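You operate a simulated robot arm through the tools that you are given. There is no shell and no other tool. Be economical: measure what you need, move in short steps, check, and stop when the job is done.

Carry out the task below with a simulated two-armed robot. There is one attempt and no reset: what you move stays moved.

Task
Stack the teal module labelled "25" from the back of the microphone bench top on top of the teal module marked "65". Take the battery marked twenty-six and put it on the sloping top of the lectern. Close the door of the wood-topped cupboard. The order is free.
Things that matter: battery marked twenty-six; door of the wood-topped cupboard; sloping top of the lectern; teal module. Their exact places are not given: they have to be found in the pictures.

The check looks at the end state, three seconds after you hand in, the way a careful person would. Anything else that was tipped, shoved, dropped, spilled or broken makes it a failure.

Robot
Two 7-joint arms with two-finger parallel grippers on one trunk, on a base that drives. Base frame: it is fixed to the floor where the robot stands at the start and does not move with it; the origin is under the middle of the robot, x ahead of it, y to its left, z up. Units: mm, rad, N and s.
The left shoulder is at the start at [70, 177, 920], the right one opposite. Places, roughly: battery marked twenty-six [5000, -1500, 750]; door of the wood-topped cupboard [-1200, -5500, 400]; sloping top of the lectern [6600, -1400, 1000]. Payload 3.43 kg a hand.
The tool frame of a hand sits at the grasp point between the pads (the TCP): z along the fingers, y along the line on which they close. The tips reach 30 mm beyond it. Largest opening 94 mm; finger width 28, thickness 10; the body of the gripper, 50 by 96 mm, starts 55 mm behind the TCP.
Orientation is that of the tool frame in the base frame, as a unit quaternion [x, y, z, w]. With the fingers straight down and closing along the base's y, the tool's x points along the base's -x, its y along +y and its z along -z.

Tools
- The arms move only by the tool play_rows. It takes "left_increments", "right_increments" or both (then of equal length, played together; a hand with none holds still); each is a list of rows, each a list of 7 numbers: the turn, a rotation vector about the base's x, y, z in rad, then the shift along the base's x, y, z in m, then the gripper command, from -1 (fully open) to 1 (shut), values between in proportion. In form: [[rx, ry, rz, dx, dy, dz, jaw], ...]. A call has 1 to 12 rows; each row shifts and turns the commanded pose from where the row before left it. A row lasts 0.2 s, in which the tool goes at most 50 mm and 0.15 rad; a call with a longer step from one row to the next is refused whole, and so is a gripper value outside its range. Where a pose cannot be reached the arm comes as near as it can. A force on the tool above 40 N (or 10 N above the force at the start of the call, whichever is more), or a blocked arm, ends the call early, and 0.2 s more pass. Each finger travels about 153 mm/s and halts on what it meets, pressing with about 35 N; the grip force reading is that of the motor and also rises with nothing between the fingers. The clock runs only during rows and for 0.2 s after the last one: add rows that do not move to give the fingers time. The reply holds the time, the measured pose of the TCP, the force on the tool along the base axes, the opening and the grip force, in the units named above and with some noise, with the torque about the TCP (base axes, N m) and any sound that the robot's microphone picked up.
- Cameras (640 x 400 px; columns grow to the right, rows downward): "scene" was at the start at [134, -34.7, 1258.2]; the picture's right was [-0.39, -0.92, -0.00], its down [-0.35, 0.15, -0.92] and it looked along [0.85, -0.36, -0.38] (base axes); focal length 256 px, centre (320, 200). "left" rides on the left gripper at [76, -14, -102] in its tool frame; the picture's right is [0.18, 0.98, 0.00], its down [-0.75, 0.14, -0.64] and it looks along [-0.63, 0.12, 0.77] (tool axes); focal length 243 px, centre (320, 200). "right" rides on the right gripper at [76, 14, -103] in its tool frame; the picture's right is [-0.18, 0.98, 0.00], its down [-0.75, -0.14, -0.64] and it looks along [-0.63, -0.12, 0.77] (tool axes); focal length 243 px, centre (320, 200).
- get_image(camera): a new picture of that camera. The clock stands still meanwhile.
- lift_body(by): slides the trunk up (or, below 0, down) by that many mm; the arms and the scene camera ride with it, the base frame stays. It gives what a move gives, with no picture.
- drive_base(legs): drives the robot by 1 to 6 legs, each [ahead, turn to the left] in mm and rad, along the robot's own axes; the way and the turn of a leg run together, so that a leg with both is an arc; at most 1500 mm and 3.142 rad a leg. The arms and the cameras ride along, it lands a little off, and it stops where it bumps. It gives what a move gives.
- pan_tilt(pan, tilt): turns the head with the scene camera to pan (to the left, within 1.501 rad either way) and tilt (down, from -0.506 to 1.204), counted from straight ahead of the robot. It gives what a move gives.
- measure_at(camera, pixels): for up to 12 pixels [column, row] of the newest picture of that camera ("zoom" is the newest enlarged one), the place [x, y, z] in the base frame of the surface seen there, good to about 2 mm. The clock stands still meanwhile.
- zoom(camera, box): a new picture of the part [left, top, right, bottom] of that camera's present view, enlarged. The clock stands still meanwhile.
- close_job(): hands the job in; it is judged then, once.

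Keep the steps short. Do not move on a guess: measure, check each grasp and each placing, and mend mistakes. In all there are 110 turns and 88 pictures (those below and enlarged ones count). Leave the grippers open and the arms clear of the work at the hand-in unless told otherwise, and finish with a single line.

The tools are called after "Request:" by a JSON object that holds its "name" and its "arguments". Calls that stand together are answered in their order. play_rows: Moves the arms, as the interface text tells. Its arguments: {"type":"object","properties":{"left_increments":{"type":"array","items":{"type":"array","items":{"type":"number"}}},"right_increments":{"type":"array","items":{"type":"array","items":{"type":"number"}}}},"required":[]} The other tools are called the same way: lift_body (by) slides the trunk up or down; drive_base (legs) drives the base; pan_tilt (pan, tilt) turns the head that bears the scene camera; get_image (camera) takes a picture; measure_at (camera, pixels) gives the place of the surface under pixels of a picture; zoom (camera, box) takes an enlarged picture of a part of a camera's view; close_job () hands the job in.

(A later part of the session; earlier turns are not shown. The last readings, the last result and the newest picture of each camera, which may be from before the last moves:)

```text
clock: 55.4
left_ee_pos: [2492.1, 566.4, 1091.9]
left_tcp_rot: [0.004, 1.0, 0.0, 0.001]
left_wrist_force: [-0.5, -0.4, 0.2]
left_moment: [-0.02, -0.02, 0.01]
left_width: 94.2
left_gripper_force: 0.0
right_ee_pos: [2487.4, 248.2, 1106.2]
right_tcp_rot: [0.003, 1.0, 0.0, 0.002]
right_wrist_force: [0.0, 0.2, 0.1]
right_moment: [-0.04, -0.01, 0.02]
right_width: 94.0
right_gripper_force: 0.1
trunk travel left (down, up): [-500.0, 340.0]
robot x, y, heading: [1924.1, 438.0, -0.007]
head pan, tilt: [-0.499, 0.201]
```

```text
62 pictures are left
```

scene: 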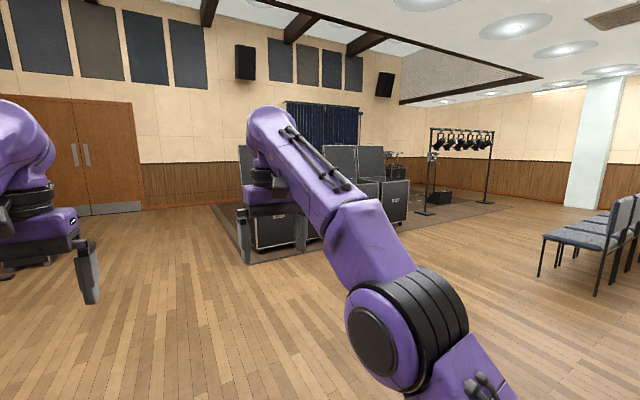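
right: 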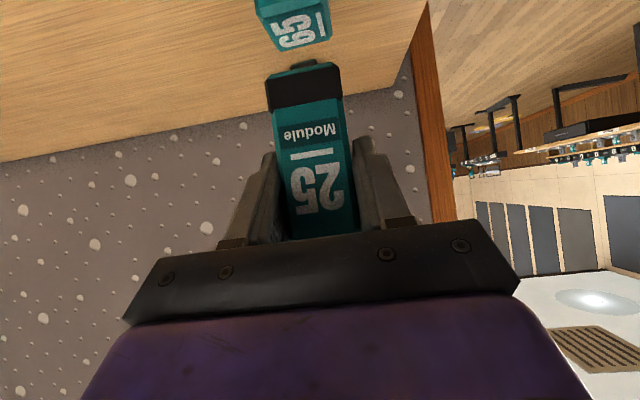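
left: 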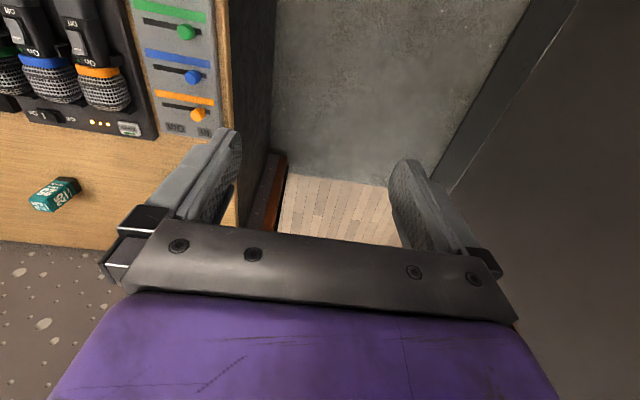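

I turn right to look between the arms toward (5000,-1500) and (6600,-1400).

Request:
{"name": "drive_base", "arguments": {"legs": [[0, -0.5]]}}

Request:
{"name": "pan_tilt", "arguments": {"pan": 0, "tilt": 0.15}}

Request:
{"name": "get_image", "arguments": {"camera": "scene"}}

Request:
{"name": "zoom", "arguments": {"camera": "scene", "box": [200, 90, 440, 240]}}

Request:
{"name": "measure_at", "arguments": {"camera": "zoom", "pixels": [[160, 180], [80, 250], [300, 220], [420, 260], [280, 290], [400, 120], [500, 200], [200, 330]]}}

```text
clock: 57.2
left_ee_pos: [2483.2, 275.3, 1091.3]
left_tcp_rot: [0.254, 0.967, 0.0, 0.001]
left_wrist_force: [0.8, 0.3, 0.0]
left_moment: [0.02, 0.03, -0.02]
left_width: 93.9
left_gripper_force: 0.0
right_ee_pos: [2324.2, -1.0, 1105.3]
right_tcp_rot: [0.253, 0.967, -0.001, 0.002]
right_wrist_force: [0.7, -0.5, 0.8]
right_moment: [0.02, 0.0, 0.02]
right_width: 94.3
right_gripper_force: 0.1
trunk travel left (down, up): [-500.0, 340.0]
robot x, y, heading: [1920.7, 438.0, -0.506]
head pan, tilt: [-0.499, 0.201]
```

```text
clock: 58.1
left_ee_pos: [2483.3, 274.3, 1092.1]
left_tcp_rot: [0.253, 0.967, 0.0, 0.001]
left_wrist_force: [-0.3, 0.1, -0.5]
left_moment: [0.03, 0.02, -0.01]
left_width: 94.2
left_gripper_force: 0.0
right_ee_pos: [2325.1, 0.3, 1107.8]
right_tcp_rot: [0.253, 0.967, 0.0, 0.001]
right_wrist_force: [0.5, -0.6, 0.2]
right_moment: [-0.03, -0.02, -0.01]
right_width: 93.9
right_gripper_force: 0.0
trunk travel left (down, up): [-500.0, 340.0]
robot x, y, heading: [1923.1, 438.2, -0.515]
head pan, tilt: [0.0, 0.15]
```

```text
61 pictures are left
```

scene: 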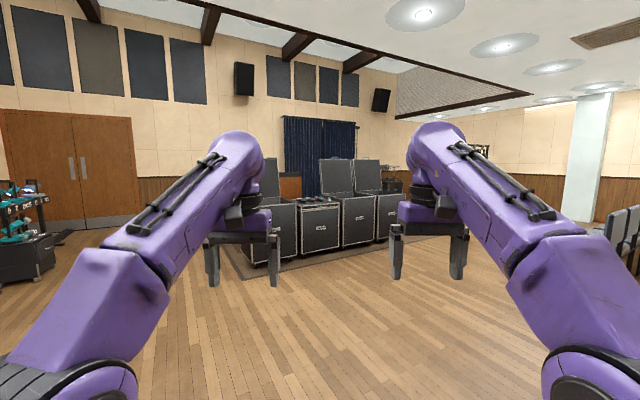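

```text
2.67 times, centred on (320, 165) of scene
```

zoom: 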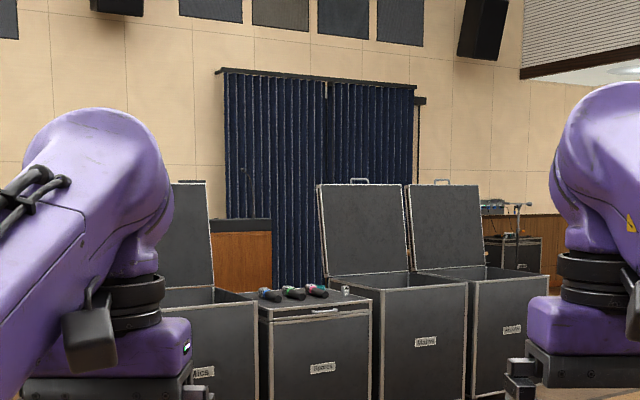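

```text
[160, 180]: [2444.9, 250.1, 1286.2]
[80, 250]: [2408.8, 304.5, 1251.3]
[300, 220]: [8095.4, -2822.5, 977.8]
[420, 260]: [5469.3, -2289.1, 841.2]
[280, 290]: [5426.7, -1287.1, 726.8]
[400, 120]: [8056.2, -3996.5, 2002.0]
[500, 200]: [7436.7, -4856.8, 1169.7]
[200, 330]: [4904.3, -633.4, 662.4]
```

The "Spares" case has three microphones and something small at zoom (346,290) – perhaps the battery; the wooden lectern is behind. I zoom in more.

Request:
{"name": "zoom", "arguments": {"camera": "scene", "box": [280, 150, 360, 200]}}

Request:
{"name": "measure_at", "arguments": {"camera": "scene", "pixels": [[330, 199], [297, 210], [340, 210], [300, 250], [337, 249], [250, 220], [290, 190], [282, 175], [262, 277], [343, 250], [375, 245], [290, 240]]}}

```text
8.00 times, centred on (320, 175) of scene
```

zoom: 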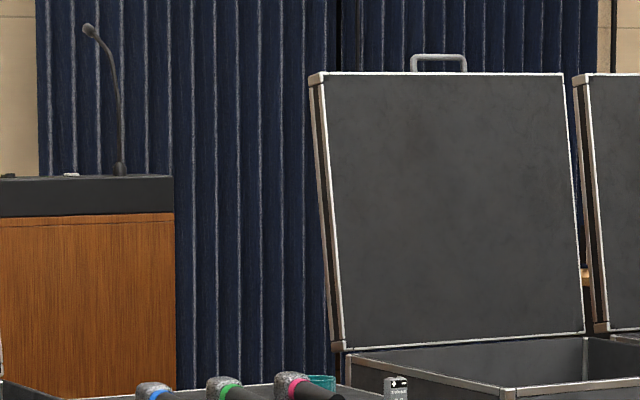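

```text
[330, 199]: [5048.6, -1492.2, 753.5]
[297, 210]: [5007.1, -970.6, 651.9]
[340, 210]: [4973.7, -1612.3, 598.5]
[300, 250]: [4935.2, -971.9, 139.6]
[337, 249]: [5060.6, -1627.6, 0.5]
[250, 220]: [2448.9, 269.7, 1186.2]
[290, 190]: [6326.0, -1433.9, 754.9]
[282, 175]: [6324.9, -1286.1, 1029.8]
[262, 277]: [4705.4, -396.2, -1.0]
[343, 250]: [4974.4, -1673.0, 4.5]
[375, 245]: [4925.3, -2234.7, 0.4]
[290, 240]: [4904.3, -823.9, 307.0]
```

Battery stands at about (5048,-1492) on the Spares case (front x≈4935, top ~730). I drive toward it, stopping about 650 mm in front.

Request:
{"name": "drive_base", "arguments": {"legs": [[0, -0.095], [1450, 0], [1400, 0], [0, 0.605]]}}

Request:
{"name": "pan_tilt", "arguments": {"pan": 0, "tilt": 0.5}}

Request:
{"name": "get_image", "arguments": {"camera": "scene"}}

```text
clock: 74.2
left_ee_pos: [4819.1, -1124.1, 1091.8]
left_tcp_rot: [0.018, 1.0, 0.0, 0.0]
left_wrist_force: [0.0, 0.0, -0.1]
left_moment: [0.0, 0.01, 0.02]
left_width: 94.0
left_gripper_force: 0.0
right_ee_pos: [4805.1, -1440.8, 1106.5]
right_tcp_rot: [0.017, 1.0, 0.0, 0.002]
right_wrist_force: [-1.1, -0.2, -0.7]
right_moment: [-0.02, -0.03, 0.0]
right_width: 94.3
right_gripper_force: 0.1
trunk travel left (down, up): [-500.0, 340.0]
robot x, y, heading: [4243.7, -1232.0, -0.035]
head pan, tilt: [0.0, 0.15]
```

```text
clock: 75.0
left_ee_pos: [4818.0, -1124.5, 1092.1]
left_tcp_rot: [0.019, 1.0, 0.0, 0.001]
left_wrist_force: [0.7, -0.1, 0.5]
left_moment: [0.02, -0.01, -0.05]
left_width: 93.9
left_gripper_force: 0.1
right_ee_pos: [4803.5, -1441.8, 1106.4]
right_tcp_rot: [0.019, 1.0, 0.0, 0.002]
right_wrist_force: [-0.3, 0.6, 0.0]
right_moment: [-0.01, -0.01, -0.02]
right_width: 93.9
right_gripper_force: 0.0
trunk travel left (down, up): [-500.0, 340.0]
robot x, y, heading: [4245.0, -1233.5, -0.036]
head pan, tilt: [0.0, 0.499]
```

```text
58 pictures are left
```

scene: 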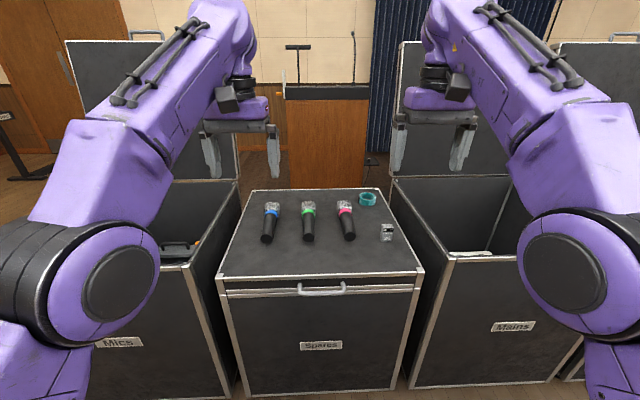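

Request:
{"name": "zoom", "arguments": {"camera": "scene", "box": [340, 190, 420, 240]}}

Request:
{"name": "measure_at", "arguments": {"camera": "zoom", "pixels": [[355, 285], [400, 285], [420, 300], [370, 340], [420, 340], [390, 320], [380, 390], [370, 385], [425, 380], [385, 285], [320, 300], [300, 390]]}}

Request:
{"name": "measure_at", "arguments": {"camera": "scene", "pixels": [[220, 275], [418, 270], [250, 190], [380, 190], [320, 300], [345, 205], [367, 200], [320, 88], [300, 60], [352, 60], [330, 150]]}}

```text
8.00 times, centred on (380, 215) of scene
```

zoom: 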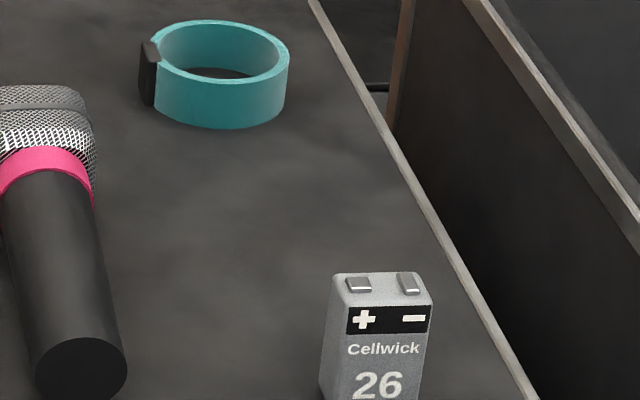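

```text
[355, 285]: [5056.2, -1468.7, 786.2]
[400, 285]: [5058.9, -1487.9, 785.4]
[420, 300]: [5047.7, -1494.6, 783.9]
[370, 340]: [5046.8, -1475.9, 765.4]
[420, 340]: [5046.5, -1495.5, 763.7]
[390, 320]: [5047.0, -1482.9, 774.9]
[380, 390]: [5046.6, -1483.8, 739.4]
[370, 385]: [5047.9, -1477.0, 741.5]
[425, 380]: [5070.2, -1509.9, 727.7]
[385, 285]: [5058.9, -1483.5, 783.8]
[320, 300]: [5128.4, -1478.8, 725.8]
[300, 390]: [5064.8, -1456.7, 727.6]
```

```text
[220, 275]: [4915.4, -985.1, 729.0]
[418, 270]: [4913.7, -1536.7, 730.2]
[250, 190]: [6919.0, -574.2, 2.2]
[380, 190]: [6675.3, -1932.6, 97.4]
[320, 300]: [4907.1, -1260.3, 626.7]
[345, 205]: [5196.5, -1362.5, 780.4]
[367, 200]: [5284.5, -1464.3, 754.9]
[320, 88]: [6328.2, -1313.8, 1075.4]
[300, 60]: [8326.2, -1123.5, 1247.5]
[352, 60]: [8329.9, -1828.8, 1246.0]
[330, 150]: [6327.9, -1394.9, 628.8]
```

It is battery "26" at about (5057,-1482), top 785, base 727. I drive 230 mm closer with a small heading fix.

Request:
{"name": "drive_base", "arguments": {"legs": [[0, 0.036], [225, 0]]}}

Request:
{"name": "get_image", "arguments": {"camera": "right"}}

Request:
{"name": "zoom", "arguments": {"camera": "right", "box": [220, 0, 460, 150]}}

```text
clock: 77.1
left_ee_pos: [5042.5, -1104.3, 1090.4]
left_tcp_rot: [0.001, 1.0, 0.0, 0.001]
left_wrist_force: [-0.3, -0.8, 0.4]
left_moment: [0.01, 0.03, 0.0]
left_width: 94.1
left_gripper_force: 0.0
right_ee_pos: [5038.4, -1422.1, 1106.7]
right_tcp_rot: [0.001, 1.0, 0.0, 0.002]
right_wrist_force: [0.9, -0.3, 0.3]
right_moment: [0.02, 0.02, -0.01]
right_width: 94.3
right_gripper_force: 0.0
trunk travel left (down, up): [-500.0, 340.0]
robot x, y, heading: [4475.5, -1233.7, -0.003]
head pan, tilt: [0.0, 0.499]
```

```text
56 pictures are left
```

right: 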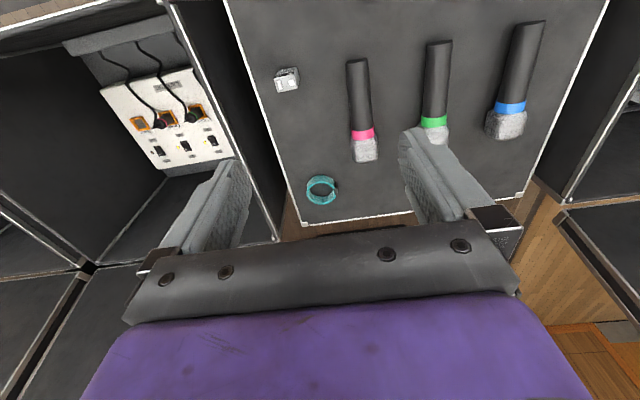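

```text
2.67 times, centred on (340, 75) of right
```

zoom: 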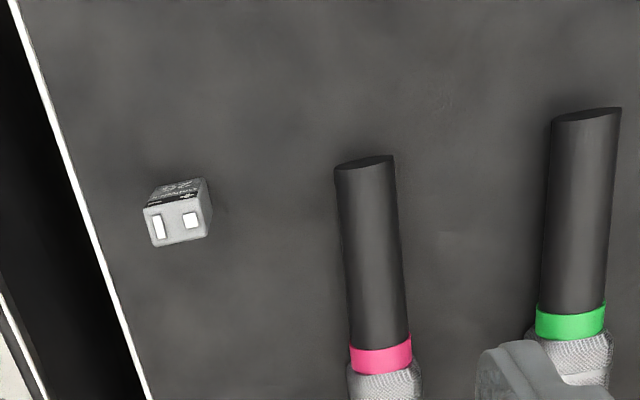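

Request:
{"name": "measure_at", "arguments": {"camera": "zoom", "pixels": [[150, 215], [200, 205], [155, 240], [205, 233], [178, 225], [209, 200], [205, 182], [158, 190], [335, 200], [345, 330]]}}

Request:
{"name": "zoom", "arguments": {"camera": "scene", "box": [280, 50, 440, 150]}}

```text
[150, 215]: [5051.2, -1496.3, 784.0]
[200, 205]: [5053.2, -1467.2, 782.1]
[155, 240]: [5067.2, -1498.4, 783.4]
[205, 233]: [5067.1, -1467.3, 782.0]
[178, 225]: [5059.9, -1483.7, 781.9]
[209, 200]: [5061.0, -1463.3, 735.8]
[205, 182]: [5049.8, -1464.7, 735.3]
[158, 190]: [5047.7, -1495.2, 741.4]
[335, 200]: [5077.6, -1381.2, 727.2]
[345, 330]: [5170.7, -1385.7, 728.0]
```

```text
4.00 times, centred on (360, 100) of scene
```

zoom: 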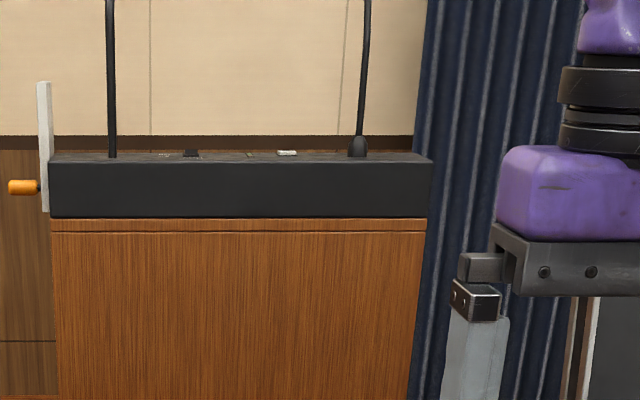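

Battery center (5058,-1481), 22×34×57 mm. I move above it and down to z=860 first.

Request:
{"name": "play_rows", "arguments": {"right_increments": [[0, 0, 0, 0.0049, -0.0148, -0.02, -0.3], [0, 0, 0, 0.0049, -0.0148, -0.03, -0.3], [0, 0, 0, 0.0049, -0.0148, -0.035, -0.3], [0, 0, 0, 0.0049, -0.0148, -0.035, -0.3], [0, 0, 0, 0, 0, -0.04, -0.3], [0, 0, 0, 0, 0, -0.045, -0.3], [0, 0, 0, 0, 0, -0.04, -0.3], [0, 0, 0, 0, 0, 0, -0.3]]}}

Request:
{"name": "get_image", "arguments": {"camera": "right"}}

```text
clock: 78.9
left_ee_pos: [5040.0, -1104.2, 1090.6]
left_tcp_rot: [0.002, 1.0, 0.0, 0.001]
left_wrist_force: [-0.8, 0.2, -0.3]
left_moment: [-0.01, 0.02, 0.0]
left_width: 93.9
left_gripper_force: 0.1
right_ee_pos: [5055.5, -1482.5, 859.4]
right_tcp_rot: [0.001, 1.0, 0.001, 0.002]
right_wrist_force: [-0.8, -0.4, 0.0]
right_moment: [0.01, 0.02, 0.01]
right_width: 61.0
right_gripper_force: 0.0
trunk travel left (down, up): [-500.0, 340.0]
robot x, y, heading: [4472.9, -1239.2, -0.005]
head pan, tilt: [0.0, 0.499]
```

```text
53 pictures are left
```

right: 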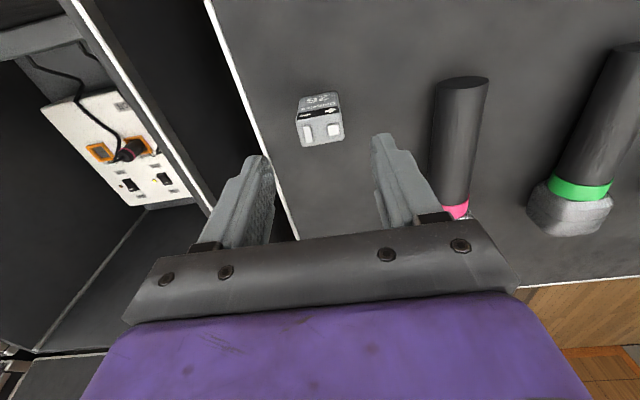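

Aligned. Down 94 mm to z≈765, then close.

Request:
{"name": "play_rows", "arguments": {"right_increments": [[0, 0, 0, 0.002, 0.001, -0.025, -0.3], [0, 0, 0, 0, 0, -0.025, -0.3], [0, 0, 0, 0, 0, -0.025, -0.3], [0, 0, 0, 0, 0, -0.019, -0.3], [0, 0, 0, 0, 0, 0, -0.3], [0, 0, 0, 0, 0, 0, 0.1], [0, 0, 0, 0, 0, 0, 0.4], [0, 0, 0, 0, 0, 0, 1], [0, 0, 0, 0, 0, 0, 1]]}}

Request:
{"name": "play_rows", "arguments": {"right_increments": [[0, 0, 0, 0, 0, 0.02, 1], [0, 0, 0, 0, 0, 0.03, 1], [0, 0, 0, 0, 0, 0.04, 1], [0, 0, 0, 0, 0, 0.04, 1], [0, 0, 0, 0, 0, 0.04, 1], [0, 0, 0, -0.01, 0.01, 0.04, 1], [0, 0, 0, -0.01, 0.015, 0.04, 1], [0, 0, 0, -0.01, 0.02, 0.04, 1], [0, 0, 0, -0.01, 0.02, 0.03, 1]]}}

Request:
{"name": "get_image", "arguments": {"camera": "right"}}

```text
clock: 80.9
left_ee_pos: [5041.4, -1103.8, 1093.4]
left_tcp_rot: [0.002, 1.0, 0.0, 0.001]
left_wrist_force: [0.6, -0.3, 0.1]
left_moment: [-0.02, 0.0, -0.04]
left_width: 94.1
left_gripper_force: 0.1
right_ee_pos: [5057.5, -1480.2, 765.8]
right_tcp_rot: [0.001, 1.0, 0.0, 0.001]
right_wrist_force: [0.0, -0.6, 0.1]
right_moment: [0.03, 0.02, -0.01]
right_width: 39.8
right_gripper_force: 34.7
trunk travel left (down, up): [-500.0, 340.0]
robot x, y, heading: [4475.8, -1235.2, -0.004]
head pan, tilt: [0.0, 0.499]
```

```text
clock: 82.9
left_ee_pos: [5041.3, -1104.6, 1092.0]
left_tcp_rot: [0.002, 1.0, -0.001, 0.0]
left_wrist_force: [-0.6, 0.5, 1.6]
left_moment: [-0.02, 0.01, 0.04]
left_width: 94.2
left_gripper_force: 0.1
right_ee_pos: [5019.6, -1414.1, 1087.6]
right_tcp_rot: [0.001, 1.0, 0.0, 0.001]
right_wrist_force: [0.4, 0.3, -1.2]
right_moment: [-0.03, 0.0, 0.0]
right_width: 39.8
right_gripper_force: 35.0
trunk travel left (down, up): [-500.0, 340.0]
robot x, y, heading: [4473.0, -1235.8, -0.005]
head pan, tilt: [0.0, 0.499]
```

```text
52 pictures are left
```

right: 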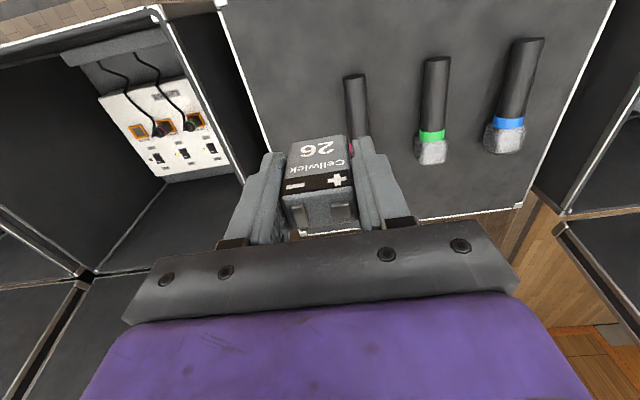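

Battery held. I raise the trunk 200 mm, back off, and look for a route around the cases.

Request:
{"name": "lift_body", "arguments": {"by": 200}}

Request:
{"name": "drive_base", "arguments": {"legs": [[-500, 0], [0, 0.5]]}}

Request:
{"name": "pan_tilt", "arguments": {"pan": 0.0, "tilt": 0.35}}

Request:
{"name": "get_image", "arguments": {"camera": "scene"}}

Request:
{"name": "measure_at", "arguments": {"camera": "scene", "pixels": [[320, 350], [320, 250], [320, 200], [260, 250], [380, 300], [400, 250], [370, 180], [200, 180], [420, 150], [450, 110]]}}

```text
clock: 85.1
left_ee_pos: [5041.7, -1106.1, 1290.9]
left_tcp_rot: [0.002, 1.0, 0.0, 0.001]
left_wrist_force: [0.1, -1.1, 0.6]
left_moment: [0.0, 0.0, 0.01]
left_width: 93.9
left_gripper_force: 0.0
right_ee_pos: [5020.6, -1414.2, 1287.0]
right_tcp_rot: [0.001, 1.0, 0.0, 0.001]
right_wrist_force: [0.5, 0.0, -0.9]
right_moment: [0.01, -0.04, -0.03]
right_width: 39.3
right_gripper_force: 35.4
trunk travel left (down, up): [-700.0, 140.0]
robot x, y, heading: [4471.9, -1234.2, 0.001]
head pan, tilt: [0.0, 0.499]
```

```text
clock: 89.4
left_ee_pos: [4409.2, -842.9, 1292.4]
left_tcp_rot: [-0.253, 0.968, 0.0, 0.001]
left_wrist_force: [0.3, -1.0, 0.6]
left_moment: [0.04, -0.04, 0.01]
left_width: 93.9
left_gripper_force: 0.1
right_ee_pos: [4541.4, -1123.5, 1287.1]
right_tcp_rot: [-0.253, 0.967, 0.0, 0.002]
right_wrist_force: [-0.2, -1.1, -0.9]
right_moment: [0.01, -0.02, 0.01]
right_width: 39.4
right_gripper_force: 34.7
trunk travel left (down, up): [-700.0, 140.0]
robot x, y, heading: [3974.1, -1237.3, 0.513]
head pan, tilt: [0.0, 0.499]
```

```text
clock: 90.1
left_ee_pos: [4407.9, -843.4, 1291.3]
left_tcp_rot: [-0.252, 0.968, 0.0, 0.001]
left_wrist_force: [0.0, -0.2, 1.0]
left_moment: [0.0, 0.02, -0.02]
left_width: 93.6
left_gripper_force: 0.0
right_ee_pos: [4541.5, -1122.3, 1287.1]
right_tcp_rot: [-0.254, 0.967, 0.0, 0.001]
right_wrist_force: [0.3, 0.5, -0.2]
right_moment: [0.05, 0.0, -0.04]
right_width: 39.3
right_gripper_force: 35.4
trunk travel left (down, up): [-700.0, 140.0]
robot x, y, heading: [3977.5, -1236.3, 0.511]
head pan, tilt: [0.0, 0.351]
```

```text
51 pictures are left
```

scene: 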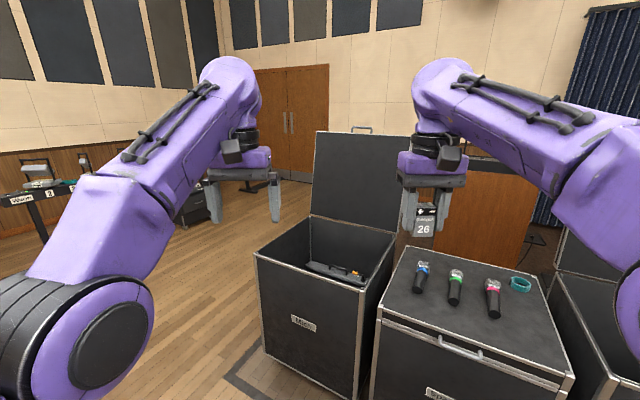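

```text
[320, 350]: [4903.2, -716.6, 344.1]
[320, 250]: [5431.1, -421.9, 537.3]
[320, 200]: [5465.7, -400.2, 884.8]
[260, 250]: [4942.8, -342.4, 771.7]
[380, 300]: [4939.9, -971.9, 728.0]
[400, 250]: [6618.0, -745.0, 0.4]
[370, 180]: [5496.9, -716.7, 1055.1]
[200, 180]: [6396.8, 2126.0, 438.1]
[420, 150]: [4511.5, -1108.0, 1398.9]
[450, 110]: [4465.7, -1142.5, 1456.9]
```

Mics case's left end is y≈-340, with free floor left of it. I drive to (4700,250), turn toward +x and drive to about (6000,150), then look at the lectern.

Request:
{"name": "drive_base", "arguments": {"legs": [[0, 0.607], [850, 0], [800, 0], [0, -1.19], [1300, 0]]}}

Request:
{"name": "pan_tilt", "arguments": {"pan": -0.9, "tilt": 0.35}}

Request:
{"name": "get_image", "arguments": {"camera": "scene"}}

```text
clock: 109.2
left_ee_pos: [6514.7, 285.8, 1292.1]
left_tcp_rot: [0.022, 1.0, 0.0, 0.001]
left_wrist_force: [0.9, 0.7, -0.1]
left_moment: [-0.01, 0.02, -0.01]
left_width: 94.0
left_gripper_force: 0.0
right_ee_pos: [6482.5, -24.3, 1286.4]
right_tcp_rot: [0.02, 1.0, 0.0, 0.002]
right_wrist_force: [-0.3, -0.1, -0.8]
right_moment: [-0.01, -0.01, -0.02]
right_width: 39.3
right_gripper_force: 35.4
trunk travel left (down, up): [-700.0, 140.0]
robot x, y, heading: [5941.7, 174.5, -0.043]
head pan, tilt: [0.0, 0.351]
```

```text
clock: 110.4
left_ee_pos: [6515.8, 286.0, 1291.9]
left_tcp_rot: [0.022, 1.0, 0.0, 0.001]
left_wrist_force: [0.5, 0.5, -0.3]
left_moment: [0.01, -0.01, -0.02]
left_width: 93.9
left_gripper_force: 0.1
right_ee_pos: [6481.0, -23.8, 1287.5]
right_tcp_rot: [0.021, 1.0, -0.001, 0.002]
right_wrist_force: [-0.1, 0.4, -0.9]
right_moment: [0.01, -0.01, 0.02]
right_width: 39.3
right_gripper_force: 34.9
trunk travel left (down, up): [-700.0, 140.0]
robot x, y, heading: [5944.2, 180.3, -0.042]
head pan, tilt: [-0.901, 0.351]
```

```text
50 pictures are left
```

scene: 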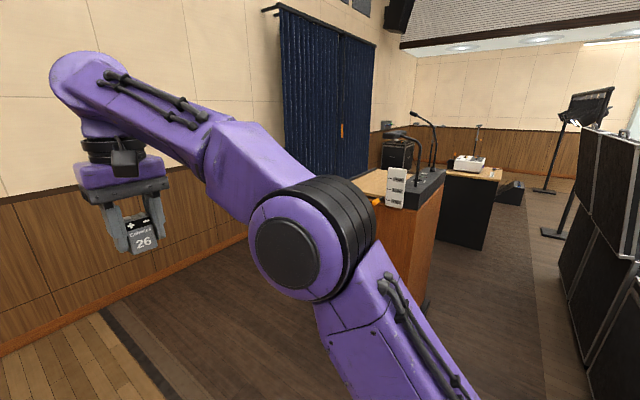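

Request:
{"name": "zoom", "arguments": {"camera": "scene", "box": [340, 120, 500, 220]}}

Request:
{"name": "measure_at", "arguments": {"camera": "zoom", "pixels": [[50, 200], [100, 210], [140, 205], [190, 220], [220, 270], [300, 270], [400, 230], [260, 215], [160, 195], [150, 325], [250, 80], [230, 360]]}}

Request:
{"name": "measure_at", "arguments": {"camera": "scene", "pixels": [[425, 300], [460, 220], [560, 230], [600, 300], [200, 330], [510, 190], [250, 200], [380, 300]]}}

```text
4.00 times, centred on (420, 170) of scene
```

zoom: 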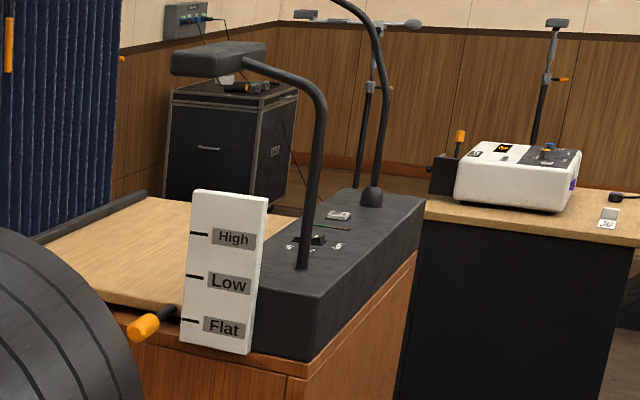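

```text
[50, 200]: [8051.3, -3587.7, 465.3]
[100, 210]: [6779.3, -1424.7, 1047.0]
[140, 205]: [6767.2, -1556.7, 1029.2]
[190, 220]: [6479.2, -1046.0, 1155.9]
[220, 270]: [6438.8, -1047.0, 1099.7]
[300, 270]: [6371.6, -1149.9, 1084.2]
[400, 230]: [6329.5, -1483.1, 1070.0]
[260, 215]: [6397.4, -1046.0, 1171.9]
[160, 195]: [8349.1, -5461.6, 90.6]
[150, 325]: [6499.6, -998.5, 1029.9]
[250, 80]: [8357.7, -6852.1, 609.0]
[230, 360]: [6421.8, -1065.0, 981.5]
```

```text
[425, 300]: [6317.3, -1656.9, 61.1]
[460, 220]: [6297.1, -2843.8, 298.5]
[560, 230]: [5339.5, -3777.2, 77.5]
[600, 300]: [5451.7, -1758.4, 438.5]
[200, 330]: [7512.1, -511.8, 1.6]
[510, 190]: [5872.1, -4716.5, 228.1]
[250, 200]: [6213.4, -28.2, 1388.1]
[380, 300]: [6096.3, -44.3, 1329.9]
```

The lectern top is the light wood board on the far (+x) side, with a control lever beside it that I must not touch. I go to x≈6780 and face it from +y at a distance.

Request:
{"name": "drive_base", "arguments": {"legs": [[850, 0.04], [0, -1.57]]}}

Request:
{"name": "pan_tilt", "arguments": {"pan": 0, "tilt": 0.35}}

Request:
{"name": "get_image", "arguments": {"camera": "scene"}}

Request:
{"name": "zoom", "arguments": {"camera": "scene", "box": [240, 100, 480, 250]}}

```text
clock: 118.7
left_ee_pos: [6906.4, -416.5, 1293.0]
left_tcp_rot: [0.717, 0.697, -0.001, -0.001]
left_wrist_force: [-0.1, 0.2, -0.1]
left_moment: [0.01, 0.01, 0.0]
left_width: 93.8
left_gripper_force: 0.1
right_ee_pos: [6596.7, -385.4, 1287.4]
right_tcp_rot: [0.717, 0.697, -0.001, 0.001]
right_wrist_force: [-0.2, 0.3, -0.7]
right_moment: [0.02, 0.0, 0.01]
right_width: 39.5
right_gripper_force: 35.1
trunk travel left (down, up): [-700.0, 140.0]
robot x, y, heading: [6787.1, 154.9, -1.599]
head pan, tilt: [-0.901, 0.351]
```

```text
clock: 119.9
left_ee_pos: [6905.7, -416.6, 1292.2]
left_tcp_rot: [0.717, 0.697, -0.001, 0.0]
left_wrist_force: [0.4, -0.2, 0.9]
left_moment: [-0.01, -0.01, -0.02]
left_width: 94.1
left_gripper_force: 0.1
right_ee_pos: [6596.6, -387.8, 1287.1]
right_tcp_rot: [0.716, 0.698, -0.001, 0.001]
right_wrist_force: [0.2, -0.2, -1.7]
right_moment: [0.01, 0.01, -0.01]
right_width: 39.2
right_gripper_force: 35.1
trunk travel left (down, up): [-700.0, 140.0]
robot x, y, heading: [6791.0, 157.8, -1.6]
head pan, tilt: [0.0, 0.351]
```

```text
48 pictures are left
```

scene: 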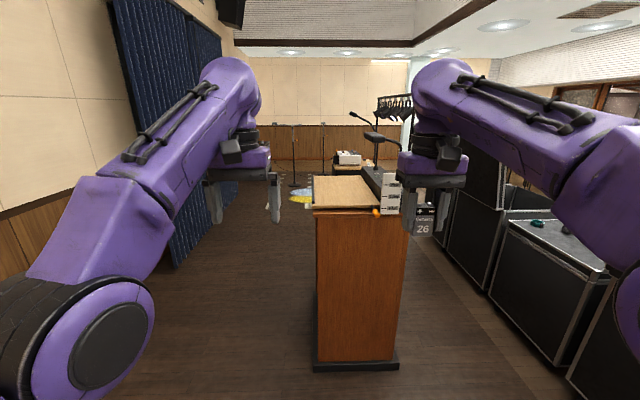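

```text
2.67 times, centred on (360, 175) of scene
```

zoom: 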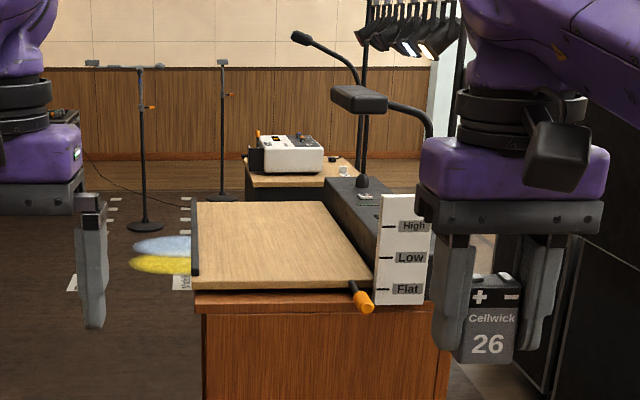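

Request:
{"name": "measure_at", "arguments": {"camera": "zoom", "pixels": [[205, 280], [280, 280], [350, 280], [205, 240], [280, 240], [340, 240], [205, 208], [280, 208], [315, 208], [196, 240], [360, 98], [363, 302]]}}

Request:
{"name": "measure_at", "arguments": {"camera": "zoom", "pixels": [[300, 38], [345, 92], [380, 105], [425, 125], [205, 287], [365, 283], [205, 296], [363, 294], [310, 350], [150, 245], [385, 60]]}}

```text
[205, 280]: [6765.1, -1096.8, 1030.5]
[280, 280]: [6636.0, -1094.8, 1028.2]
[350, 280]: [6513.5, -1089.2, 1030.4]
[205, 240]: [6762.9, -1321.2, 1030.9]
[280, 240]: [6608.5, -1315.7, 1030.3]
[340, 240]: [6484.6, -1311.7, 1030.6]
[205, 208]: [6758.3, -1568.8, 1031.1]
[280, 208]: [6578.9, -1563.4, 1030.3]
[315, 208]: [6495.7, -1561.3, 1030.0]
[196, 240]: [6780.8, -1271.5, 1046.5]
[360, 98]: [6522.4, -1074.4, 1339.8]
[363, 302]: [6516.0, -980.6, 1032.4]
```

```text
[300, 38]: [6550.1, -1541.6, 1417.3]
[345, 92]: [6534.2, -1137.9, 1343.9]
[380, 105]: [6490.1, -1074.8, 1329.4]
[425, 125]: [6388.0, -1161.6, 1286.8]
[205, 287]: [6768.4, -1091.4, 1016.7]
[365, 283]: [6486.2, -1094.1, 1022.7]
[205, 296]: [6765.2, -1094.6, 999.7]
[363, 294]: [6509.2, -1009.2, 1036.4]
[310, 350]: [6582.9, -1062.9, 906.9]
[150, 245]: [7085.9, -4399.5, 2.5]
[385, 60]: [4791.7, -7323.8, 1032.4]
```

The board is currently flat at z≈1030 (x 6470–6770, y −1090…−1600); lamp head is at x<6560, z≈1340. I position the robot at (6930,-620) facing −y so the right arm stays clear of the lamp.

Request:
{"name": "drive_base", "arguments": {"legs": [[0, 0.206], [785, 0], [0, -0.177]]}}

Request:
{"name": "get_image", "arguments": {"camera": "scene"}}

Request:
{"name": "get_image", "arguments": {"camera": "right"}}

```text
clock: 125.6
left_ee_pos: [7056.0, -1192.9, 1291.8]
left_tcp_rot: [0.71, 0.704, 0.0, -0.001]
left_wrist_force: [-0.7, -0.4, -0.2]
left_moment: [0.01, 0.01, 0.01]
left_width: 94.1
left_gripper_force: 0.1
right_ee_pos: [6747.2, -1170.3, 1286.8]
right_tcp_rot: [0.709, 0.706, 0.0, 0.001]
right_wrist_force: [-0.5, 0.4, -0.6]
right_moment: [0.0, -0.01, -0.01]
right_width: 39.3
right_gripper_force: 35.5
trunk travel left (down, up): [-700.0, 140.0]
robot x, y, heading: [6926.2, -624.7, -1.574]
head pan, tilt: [0.0, 0.351]
```

```text
46 pictures are left
```

scene: 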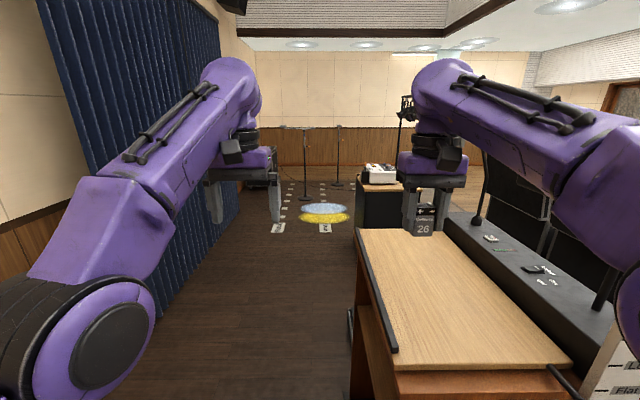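

```text
45 pictures are left
```

right: 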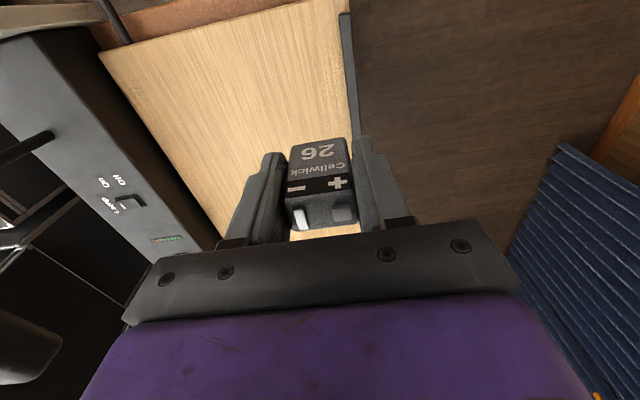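

I move to (6690,-1230) and descend to about 25 mm above the board.

Request:
{"name": "play_rows", "arguments": {"right_increments": [[0, 0, 0, -0.0142, -0.015, -0.01, 1], [0, 0, 0, -0.0142, -0.015, -0.01, 1], [0, 0, 0, -0.0142, -0.015, -0.01, 1], [0, 0, 0, -0.0142, -0.015, -0.01, 1], [0, 0, 0, 0, 0, -0.03, 1], [0, 0, 0, 0, 0, -0.035, 1], [0, 0, 0, 0, 0, -0.035, 1], [0, 0, 0, 0, 0, -0.03, 1], [0, 0, 0, 0, 0, -0.023, 1], [0, 0, 0, 0, 0, 0, 1]]}}

Request:
{"name": "get_image", "arguments": {"camera": "scene"}}

Request:
{"name": "measure_at", "arguments": {"camera": "scene", "pixels": [[420, 300], [440, 330], [400, 260], [460, 290], [390, 330], [500, 360]]}}

```text
clock: 127.8
left_ee_pos: [7055.9, -1192.5, 1291.9]
left_tcp_rot: [0.709, 0.705, -0.001, 0.001]
left_wrist_force: [0.6, 0.1, 0.2]
left_moment: [-0.03, 0.0, -0.04]
left_width: 94.0
left_gripper_force: 0.1
right_ee_pos: [6688.6, -1229.7, 1093.2]
right_tcp_rot: [0.708, 0.706, -0.001, 0.001]
right_wrist_force: [0.0, 0.5, -1.4]
right_moment: [0.02, -0.02, 0.03]
right_width: 39.2
right_gripper_force: 35.0
trunk travel left (down, up): [-700.0, 140.0]
robot x, y, heading: [6925.9, -621.5, -1.576]
head pan, tilt: [0.0, 0.351]
```

```text
44 pictures are left
```

scene: 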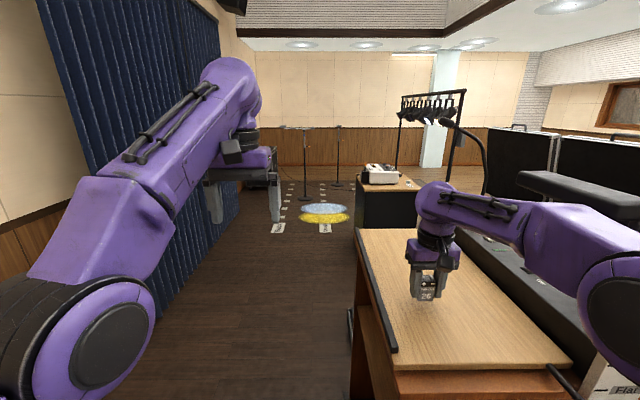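

```text
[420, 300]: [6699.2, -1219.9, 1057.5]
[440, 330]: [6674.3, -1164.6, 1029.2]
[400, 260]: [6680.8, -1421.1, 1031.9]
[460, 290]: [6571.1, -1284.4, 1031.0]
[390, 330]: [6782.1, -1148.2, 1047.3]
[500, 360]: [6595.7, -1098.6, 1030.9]
```

The battery is over the board. Lower 22 mm and then in 1 mm steps until contact.

Request:
{"name": "play_rows", "arguments": {"right_increments": [[0, 0, 0, 0, 0, -0.01, 1], [0, 0, 0, 0, 0, -0.009, 1], [0, 0, 0, 0, 0, -0.002, 1], [0, 0, 0, 0, 0, -0.001, 1], [0, 0, 0, 0, 0, -0.001, 1], [0, 0, 0, 0, 0, 0, 1]]}}

Request:
{"name": "zoom", "arguments": {"camera": "scene", "box": [380, 250, 480, 320]}}

```text
clock: 129.2
left_ee_pos: [7055.5, -1191.9, 1291.6]
left_tcp_rot: [0.71, 0.704, -0.002, -0.001]
left_wrist_force: [-0.9, 0.2, 0.8]
left_moment: [-0.04, 0.03, 0.01]
left_width: 94.0
left_gripper_force: 0.0
right_ee_pos: [6689.3, -1229.8, 1069.8]
right_tcp_rot: [0.709, 0.705, -0.001, 0.0]
right_wrist_force: [-0.2, -0.4, -1.8]
right_moment: [-0.02, -0.03, 0.0]
right_width: 39.2
right_gripper_force: 35.4
trunk travel left (down, up): [-700.0, 140.0]
robot x, y, heading: [6924.4, -623.3, -1.58]
head pan, tilt: [0.0, 0.351]
```

```text
5.71 times, centred on (430, 285) of scene
```

zoom: 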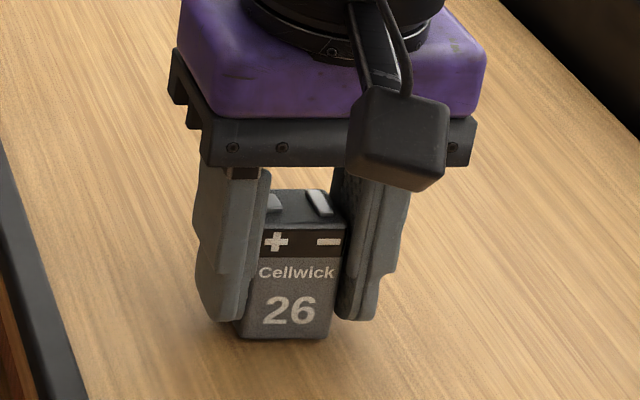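

Request:
{"name": "play_rows", "arguments": {"right_increments": [[0, 0, 0, 0, 0, -0.001, 1], [0, 0, 0, 0, 0, -0.001, 1], [0, 0, 0, 0, 0, 0, 1]]}}

```text
clock: 130.0
left_ee_pos: [7056.3, -1193.2, 1292.9]
left_tcp_rot: [0.71, 0.705, -0.001, 0.0]
left_wrist_force: [1.2, 0.1, -0.5]
left_moment: [0.04, 0.0, 0.0]
left_width: 94.2
left_gripper_force: 0.1
right_ee_pos: [6690.8, -1228.9, 1069.7]
right_tcp_rot: [0.708, 0.706, -0.002, 0.001]
right_wrist_force: [-0.6, -1.6, 3.6]
right_moment: [-0.1, 0.05, 0.0]
right_width: 39.4
right_gripper_force: 35.4
trunk travel left (down, up): [-700.0, 140.0]
robot x, y, heading: [6924.4, -624.1, -1.577]
head pan, tilt: [0.0, 0.351]
```

Contact (+3.6 N). Open gently, then go straight up.

Request:
{"name": "play_rows", "arguments": {"right_increments": [[0, 0, 0, 0, 0, 0, 0.05], [0, 0, 0, 0, 0, 0, -0.2], [0, 0, 0, 0, 0, 0, -0.4], [0, 0, 0, 0, 0, 0, -0.5], [0, 0, 0, 0, 0, 0.015, -0.5], [0, 0, 0, 0, 0, 0.03, -0.5], [0, 0, 0, 0, 0, 0.04, -0.5], [0, 0, 0, 0, 0, 0.04, -0.5], [0, 0, 0, 0.01, 0.01, 0.04, -1], [0, 0, 0, 0.01, 0.01, 0.04, -1], [0, 0, 0, 0.01, 0.01, 0.01, -1]]}}

Request:
{"name": "get_image", "arguments": {"camera": "scene"}}

Request:
{"name": "zoom", "arguments": {"camera": "scene", "box": [340, 200, 580, 350]}}

```text
clock: 132.4
left_ee_pos: [7057.2, -1191.4, 1292.4]
left_tcp_rot: [0.71, 0.704, -0.002, 0.0]
left_wrist_force: [-0.1, 0.9, 0.1]
left_moment: [0.02, 0.02, -0.01]
left_width: 94.0
left_gripper_force: 0.0
right_ee_pos: [6719.4, -1197.8, 1285.3]
right_tcp_rot: [0.708, 0.706, -0.001, 0.001]
right_wrist_force: [0.1, 0.4, 0.4]
right_moment: [0.02, 0.0, 0.0]
right_width: 94.1
right_gripper_force: 0.0
trunk travel left (down, up): [-700.0, 140.0]
robot x, y, heading: [6924.8, -620.5, -1.578]
head pan, tilt: [0.0, 0.351]
```

```text
42 pictures are left
```

scene: 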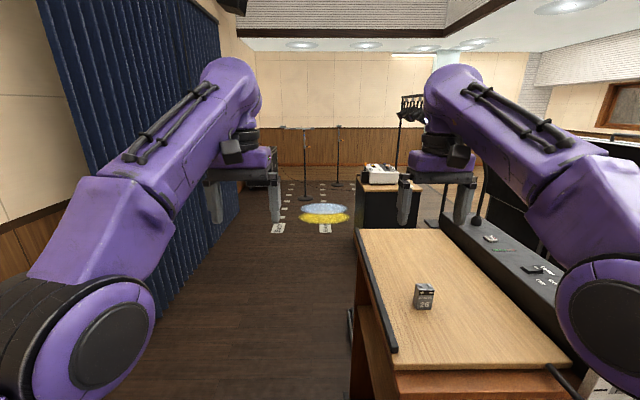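

```text
2.67 times, centred on (460, 275) of scene
```

zoom: 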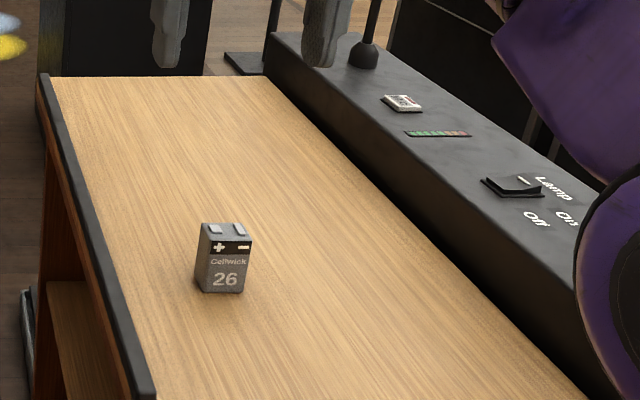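

Battery 26 stands on the top. Now I back away, lower the trunk, and drive back west toward the booth doorway.

Request:
{"name": "drive_base", "arguments": {"legs": [[-800, 0], [0, -1.616], [1500, 0], [1500, 0]]}}

Request:
{"name": "lift_body", "arguments": {"by": -200}}

Request:
{"name": "get_image", "arguments": {"camera": "scene"}}

```text
clock: 154.5
left_ee_pos: [3383.4, 201.3, 1292.2]
left_tcp_rot: [1.0, -0.026, -0.002, -0.002]
left_wrist_force: [-0.5, -0.3, -0.7]
left_moment: [0.0, 0.01, -0.01]
left_width: 93.9
left_gripper_force: 0.1
right_ee_pos: [3392.4, 537.3, 1284.1]
right_tcp_rot: [1.0, -0.025, -0.002, -0.001]
right_wrist_force: [0.2, -0.2, 1.0]
right_moment: [0.0, 0.01, -0.01]
right_width: 93.9
right_gripper_force: 0.0
trunk travel left (down, up): [-700.0, 140.0]
robot x, y, heading: [3957.7, 304.9, 3.093]
head pan, tilt: [0.0, 0.351]
```

```text
clock: 156.7
left_ee_pos: [3383.0, 201.1, 1091.3]
left_tcp_rot: [1.0, -0.026, -0.001, 0.0]
left_wrist_force: [0.2, 0.0, 0.5]
left_moment: [0.01, 0.0, -0.01]
left_width: 93.8
left_gripper_force: 0.1
right_ee_pos: [3392.5, 539.6, 1085.8]
right_tcp_rot: [1.0, -0.025, -0.002, 0.0]
right_wrist_force: [-1.1, -0.3, -0.5]
right_moment: [0.0, 0.02, 0.04]
right_width: 94.2
right_gripper_force: 0.1
trunk travel left (down, up): [-500.0, 340.0]
robot x, y, heading: [3954.9, 301.9, 3.092]
head pan, tilt: [0.0, 0.351]
```

```text
40 pictures are left
```

scene: 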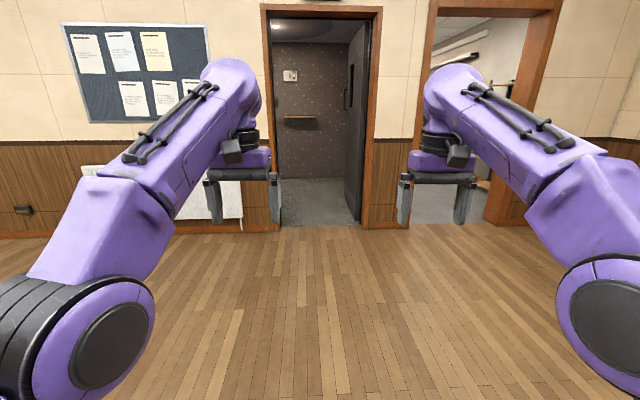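

There's a second, wider opening to the right. I measure both.

Request:
{"name": "measure_at", "arguments": {"camera": "scene", "pixels": [[275, 200], [365, 200], [415, 120], [495, 200], [440, 210], [300, 118], [480, 100], [460, 40], [340, 200], [355, 150]]}}

Request:
{"name": "zoom", "arguments": {"camera": "scene", "box": [400, 0, 560, 230]}}

```text
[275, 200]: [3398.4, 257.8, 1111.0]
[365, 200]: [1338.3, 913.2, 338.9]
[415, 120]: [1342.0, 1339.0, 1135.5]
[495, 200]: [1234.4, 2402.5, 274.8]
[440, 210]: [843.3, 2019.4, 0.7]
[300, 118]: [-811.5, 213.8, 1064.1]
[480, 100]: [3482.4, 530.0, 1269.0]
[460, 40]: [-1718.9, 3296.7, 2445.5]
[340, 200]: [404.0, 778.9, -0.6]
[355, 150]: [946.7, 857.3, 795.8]
```

```text
1.74 times, centred on (480, 115) of scene
```

zoom: 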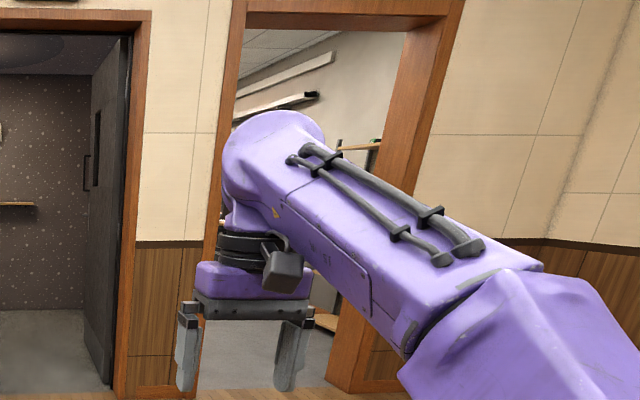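

The wide opening (y 1340–2400) seems to lead to the storeroom around the booth. I drive in front of it and look in.

Request:
{"name": "drive_base", "arguments": {"legs": [[0, -0.68], [1200, 0], [1150, 0], [0, 0.73]]}}

Request:
{"name": "get_image", "arguments": {"camera": "scene"}}

Request:
{"name": "measure_at", "arguments": {"camera": "scene", "pixels": [[320, 350], [320, 250], [320, 200], [290, 150], [350, 150], [230, 250], [410, 250], [300, 100], [340, 100], [260, 200], [380, 200]]}}

```text
clock: 172.0
left_ee_pos: [1624.2, 1737.4, 1091.2]
left_tcp_rot: [1.0, 0.005, -0.001, -0.003]
left_wrist_force: [0.5, 0.8, 0.4]
left_moment: [0.01, 0.0, -0.04]
left_width: 94.1
left_gripper_force: 0.1
right_ee_pos: [1611.5, 2076.5, 1084.3]
right_tcp_rot: [1.0, 0.006, -0.001, 0.0]
right_wrist_force: [-0.2, 0.4, 0.8]
right_moment: [0.01, 0.03, 0.0]
right_width: 93.9
right_gripper_force: 0.0
trunk travel left (down, up): [-500.0, 340.0]
robot x, y, heading: [2189.9, 1876.9, -3.133]
head pan, tilt: [0.0, 0.351]
```

```text
38 pictures are left
```

scene: 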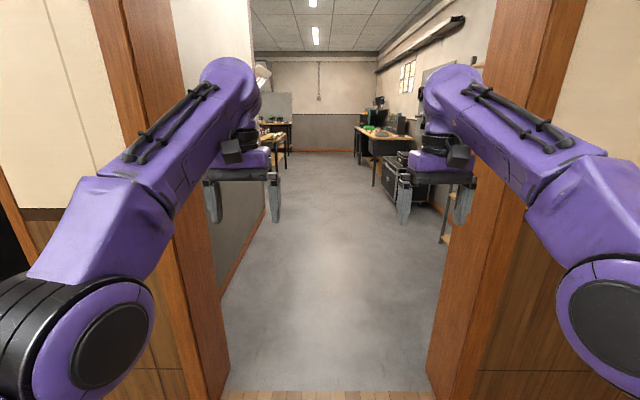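

```text
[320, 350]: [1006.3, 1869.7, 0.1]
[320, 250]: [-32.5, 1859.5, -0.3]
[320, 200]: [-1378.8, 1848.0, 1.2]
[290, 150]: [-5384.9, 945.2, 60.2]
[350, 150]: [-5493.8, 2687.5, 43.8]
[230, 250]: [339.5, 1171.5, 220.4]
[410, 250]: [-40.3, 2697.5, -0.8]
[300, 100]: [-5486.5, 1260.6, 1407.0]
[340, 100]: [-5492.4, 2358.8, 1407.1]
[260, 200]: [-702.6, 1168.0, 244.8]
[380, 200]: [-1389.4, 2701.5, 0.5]
```

Clear floor. I drive through to x≈-700.

Request:
{"name": "drive_base", "arguments": {"legs": [[1450, 0], [1450, 0]]}}

Request:
{"name": "pan_tilt", "arguments": {"pan": 0.8, "tilt": 0.3}}

Request:
{"name": "get_image", "arguments": {"camera": "scene"}}

Request:
{"name": "pan_tilt", "arguments": {"pan": 0.0, "tilt": 0.3}}

Request:
{"name": "get_image", "arguments": {"camera": "scene"}}

Request:
{"name": "measure_at", "arguments": {"camera": "scene", "pixels": [[320, 350], [320, 250], [320, 200], [280, 190], [250, 180], [380, 220], [300, 150], [230, 250], [240, 150], [290, 165]]}}

```text
clock: 186.1
left_ee_pos: [-1281.4, 1692.8, 1092.1]
left_tcp_rot: [1.0, 0.01, -0.001, -0.002]
left_wrist_force: [1.1, -0.2, 0.0]
left_moment: [0.02, -0.01, -0.02]
left_width: 94.0
left_gripper_force: 0.1
right_ee_pos: [-1296.9, 2029.0, 1084.1]
right_tcp_rot: [1.0, 0.011, -0.001, 0.0]
right_wrist_force: [0.0, -0.4, -0.4]
right_moment: [0.02, 0.04, 0.01]
right_width: 94.0
right_gripper_force: 0.1
trunk travel left (down, up): [-500.0, 340.0]
robot x, y, heading: [-712.2, 1838.2, -3.123]
head pan, tilt: [0.0, 0.351]
```

```text
clock: 187.2
left_ee_pos: [-1281.7, 1692.6, 1091.6]
left_tcp_rot: [1.0, 0.01, -0.001, 0.0]
left_wrist_force: [-0.2, 0.3, -0.7]
left_moment: [0.02, 0.0, -0.02]
left_width: 93.8
left_gripper_force: 0.2
right_ee_pos: [-1296.3, 2030.4, 1084.3]
right_tcp_rot: [1.0, 0.01, -0.001, 0.0]
right_wrist_force: [0.1, -1.0, -0.7]
right_moment: [0.0, 0.0, 0.0]
right_width: 93.7
right_gripper_force: 0.1
trunk travel left (down, up): [-500.0, 340.0]
robot x, y, heading: [-716.2, 1838.5, -3.125]
head pan, tilt: [0.799, 0.3]
```

```text
37 pictures are left
```

scene: 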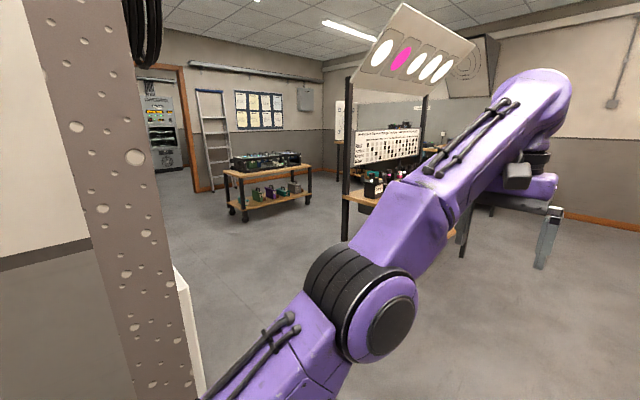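

```text
clock: 188.3
left_ee_pos: [-1280.8, 1692.7, 1092.3]
left_tcp_rot: [1.0, 0.009, -0.001, -0.001]
left_wrist_force: [1.0, 0.0, -0.5]
left_moment: [0.01, 0.0, 0.02]
left_width: 93.9
left_gripper_force: 0.1
right_ee_pos: [-1296.4, 2029.2, 1083.8]
right_tcp_rot: [1.0, 0.01, -0.001, 0.0]
right_wrist_force: [0.5, -0.6, -0.6]
right_moment: [-0.02, -0.04, 0.01]
right_width: 93.8
right_gripper_force: 0.1
trunk travel left (down, up): [-500.0, 340.0]
robot x, y, heading: [-712.8, 1836.1, -3.122]
head pan, tilt: [0.0, 0.3]
```

```text
36 pictures are left
```

scene: 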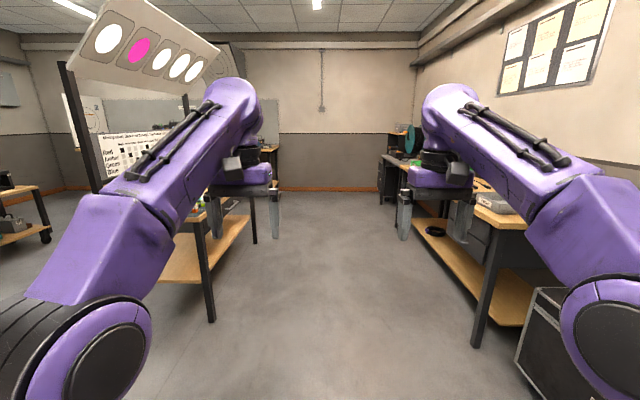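

```text
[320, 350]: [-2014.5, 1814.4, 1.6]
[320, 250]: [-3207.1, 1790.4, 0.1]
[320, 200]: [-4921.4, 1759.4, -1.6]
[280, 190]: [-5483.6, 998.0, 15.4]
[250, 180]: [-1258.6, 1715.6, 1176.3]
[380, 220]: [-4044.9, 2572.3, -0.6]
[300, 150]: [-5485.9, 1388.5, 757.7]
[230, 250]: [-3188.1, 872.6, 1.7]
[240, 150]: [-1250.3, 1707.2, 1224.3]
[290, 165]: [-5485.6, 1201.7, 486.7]
```

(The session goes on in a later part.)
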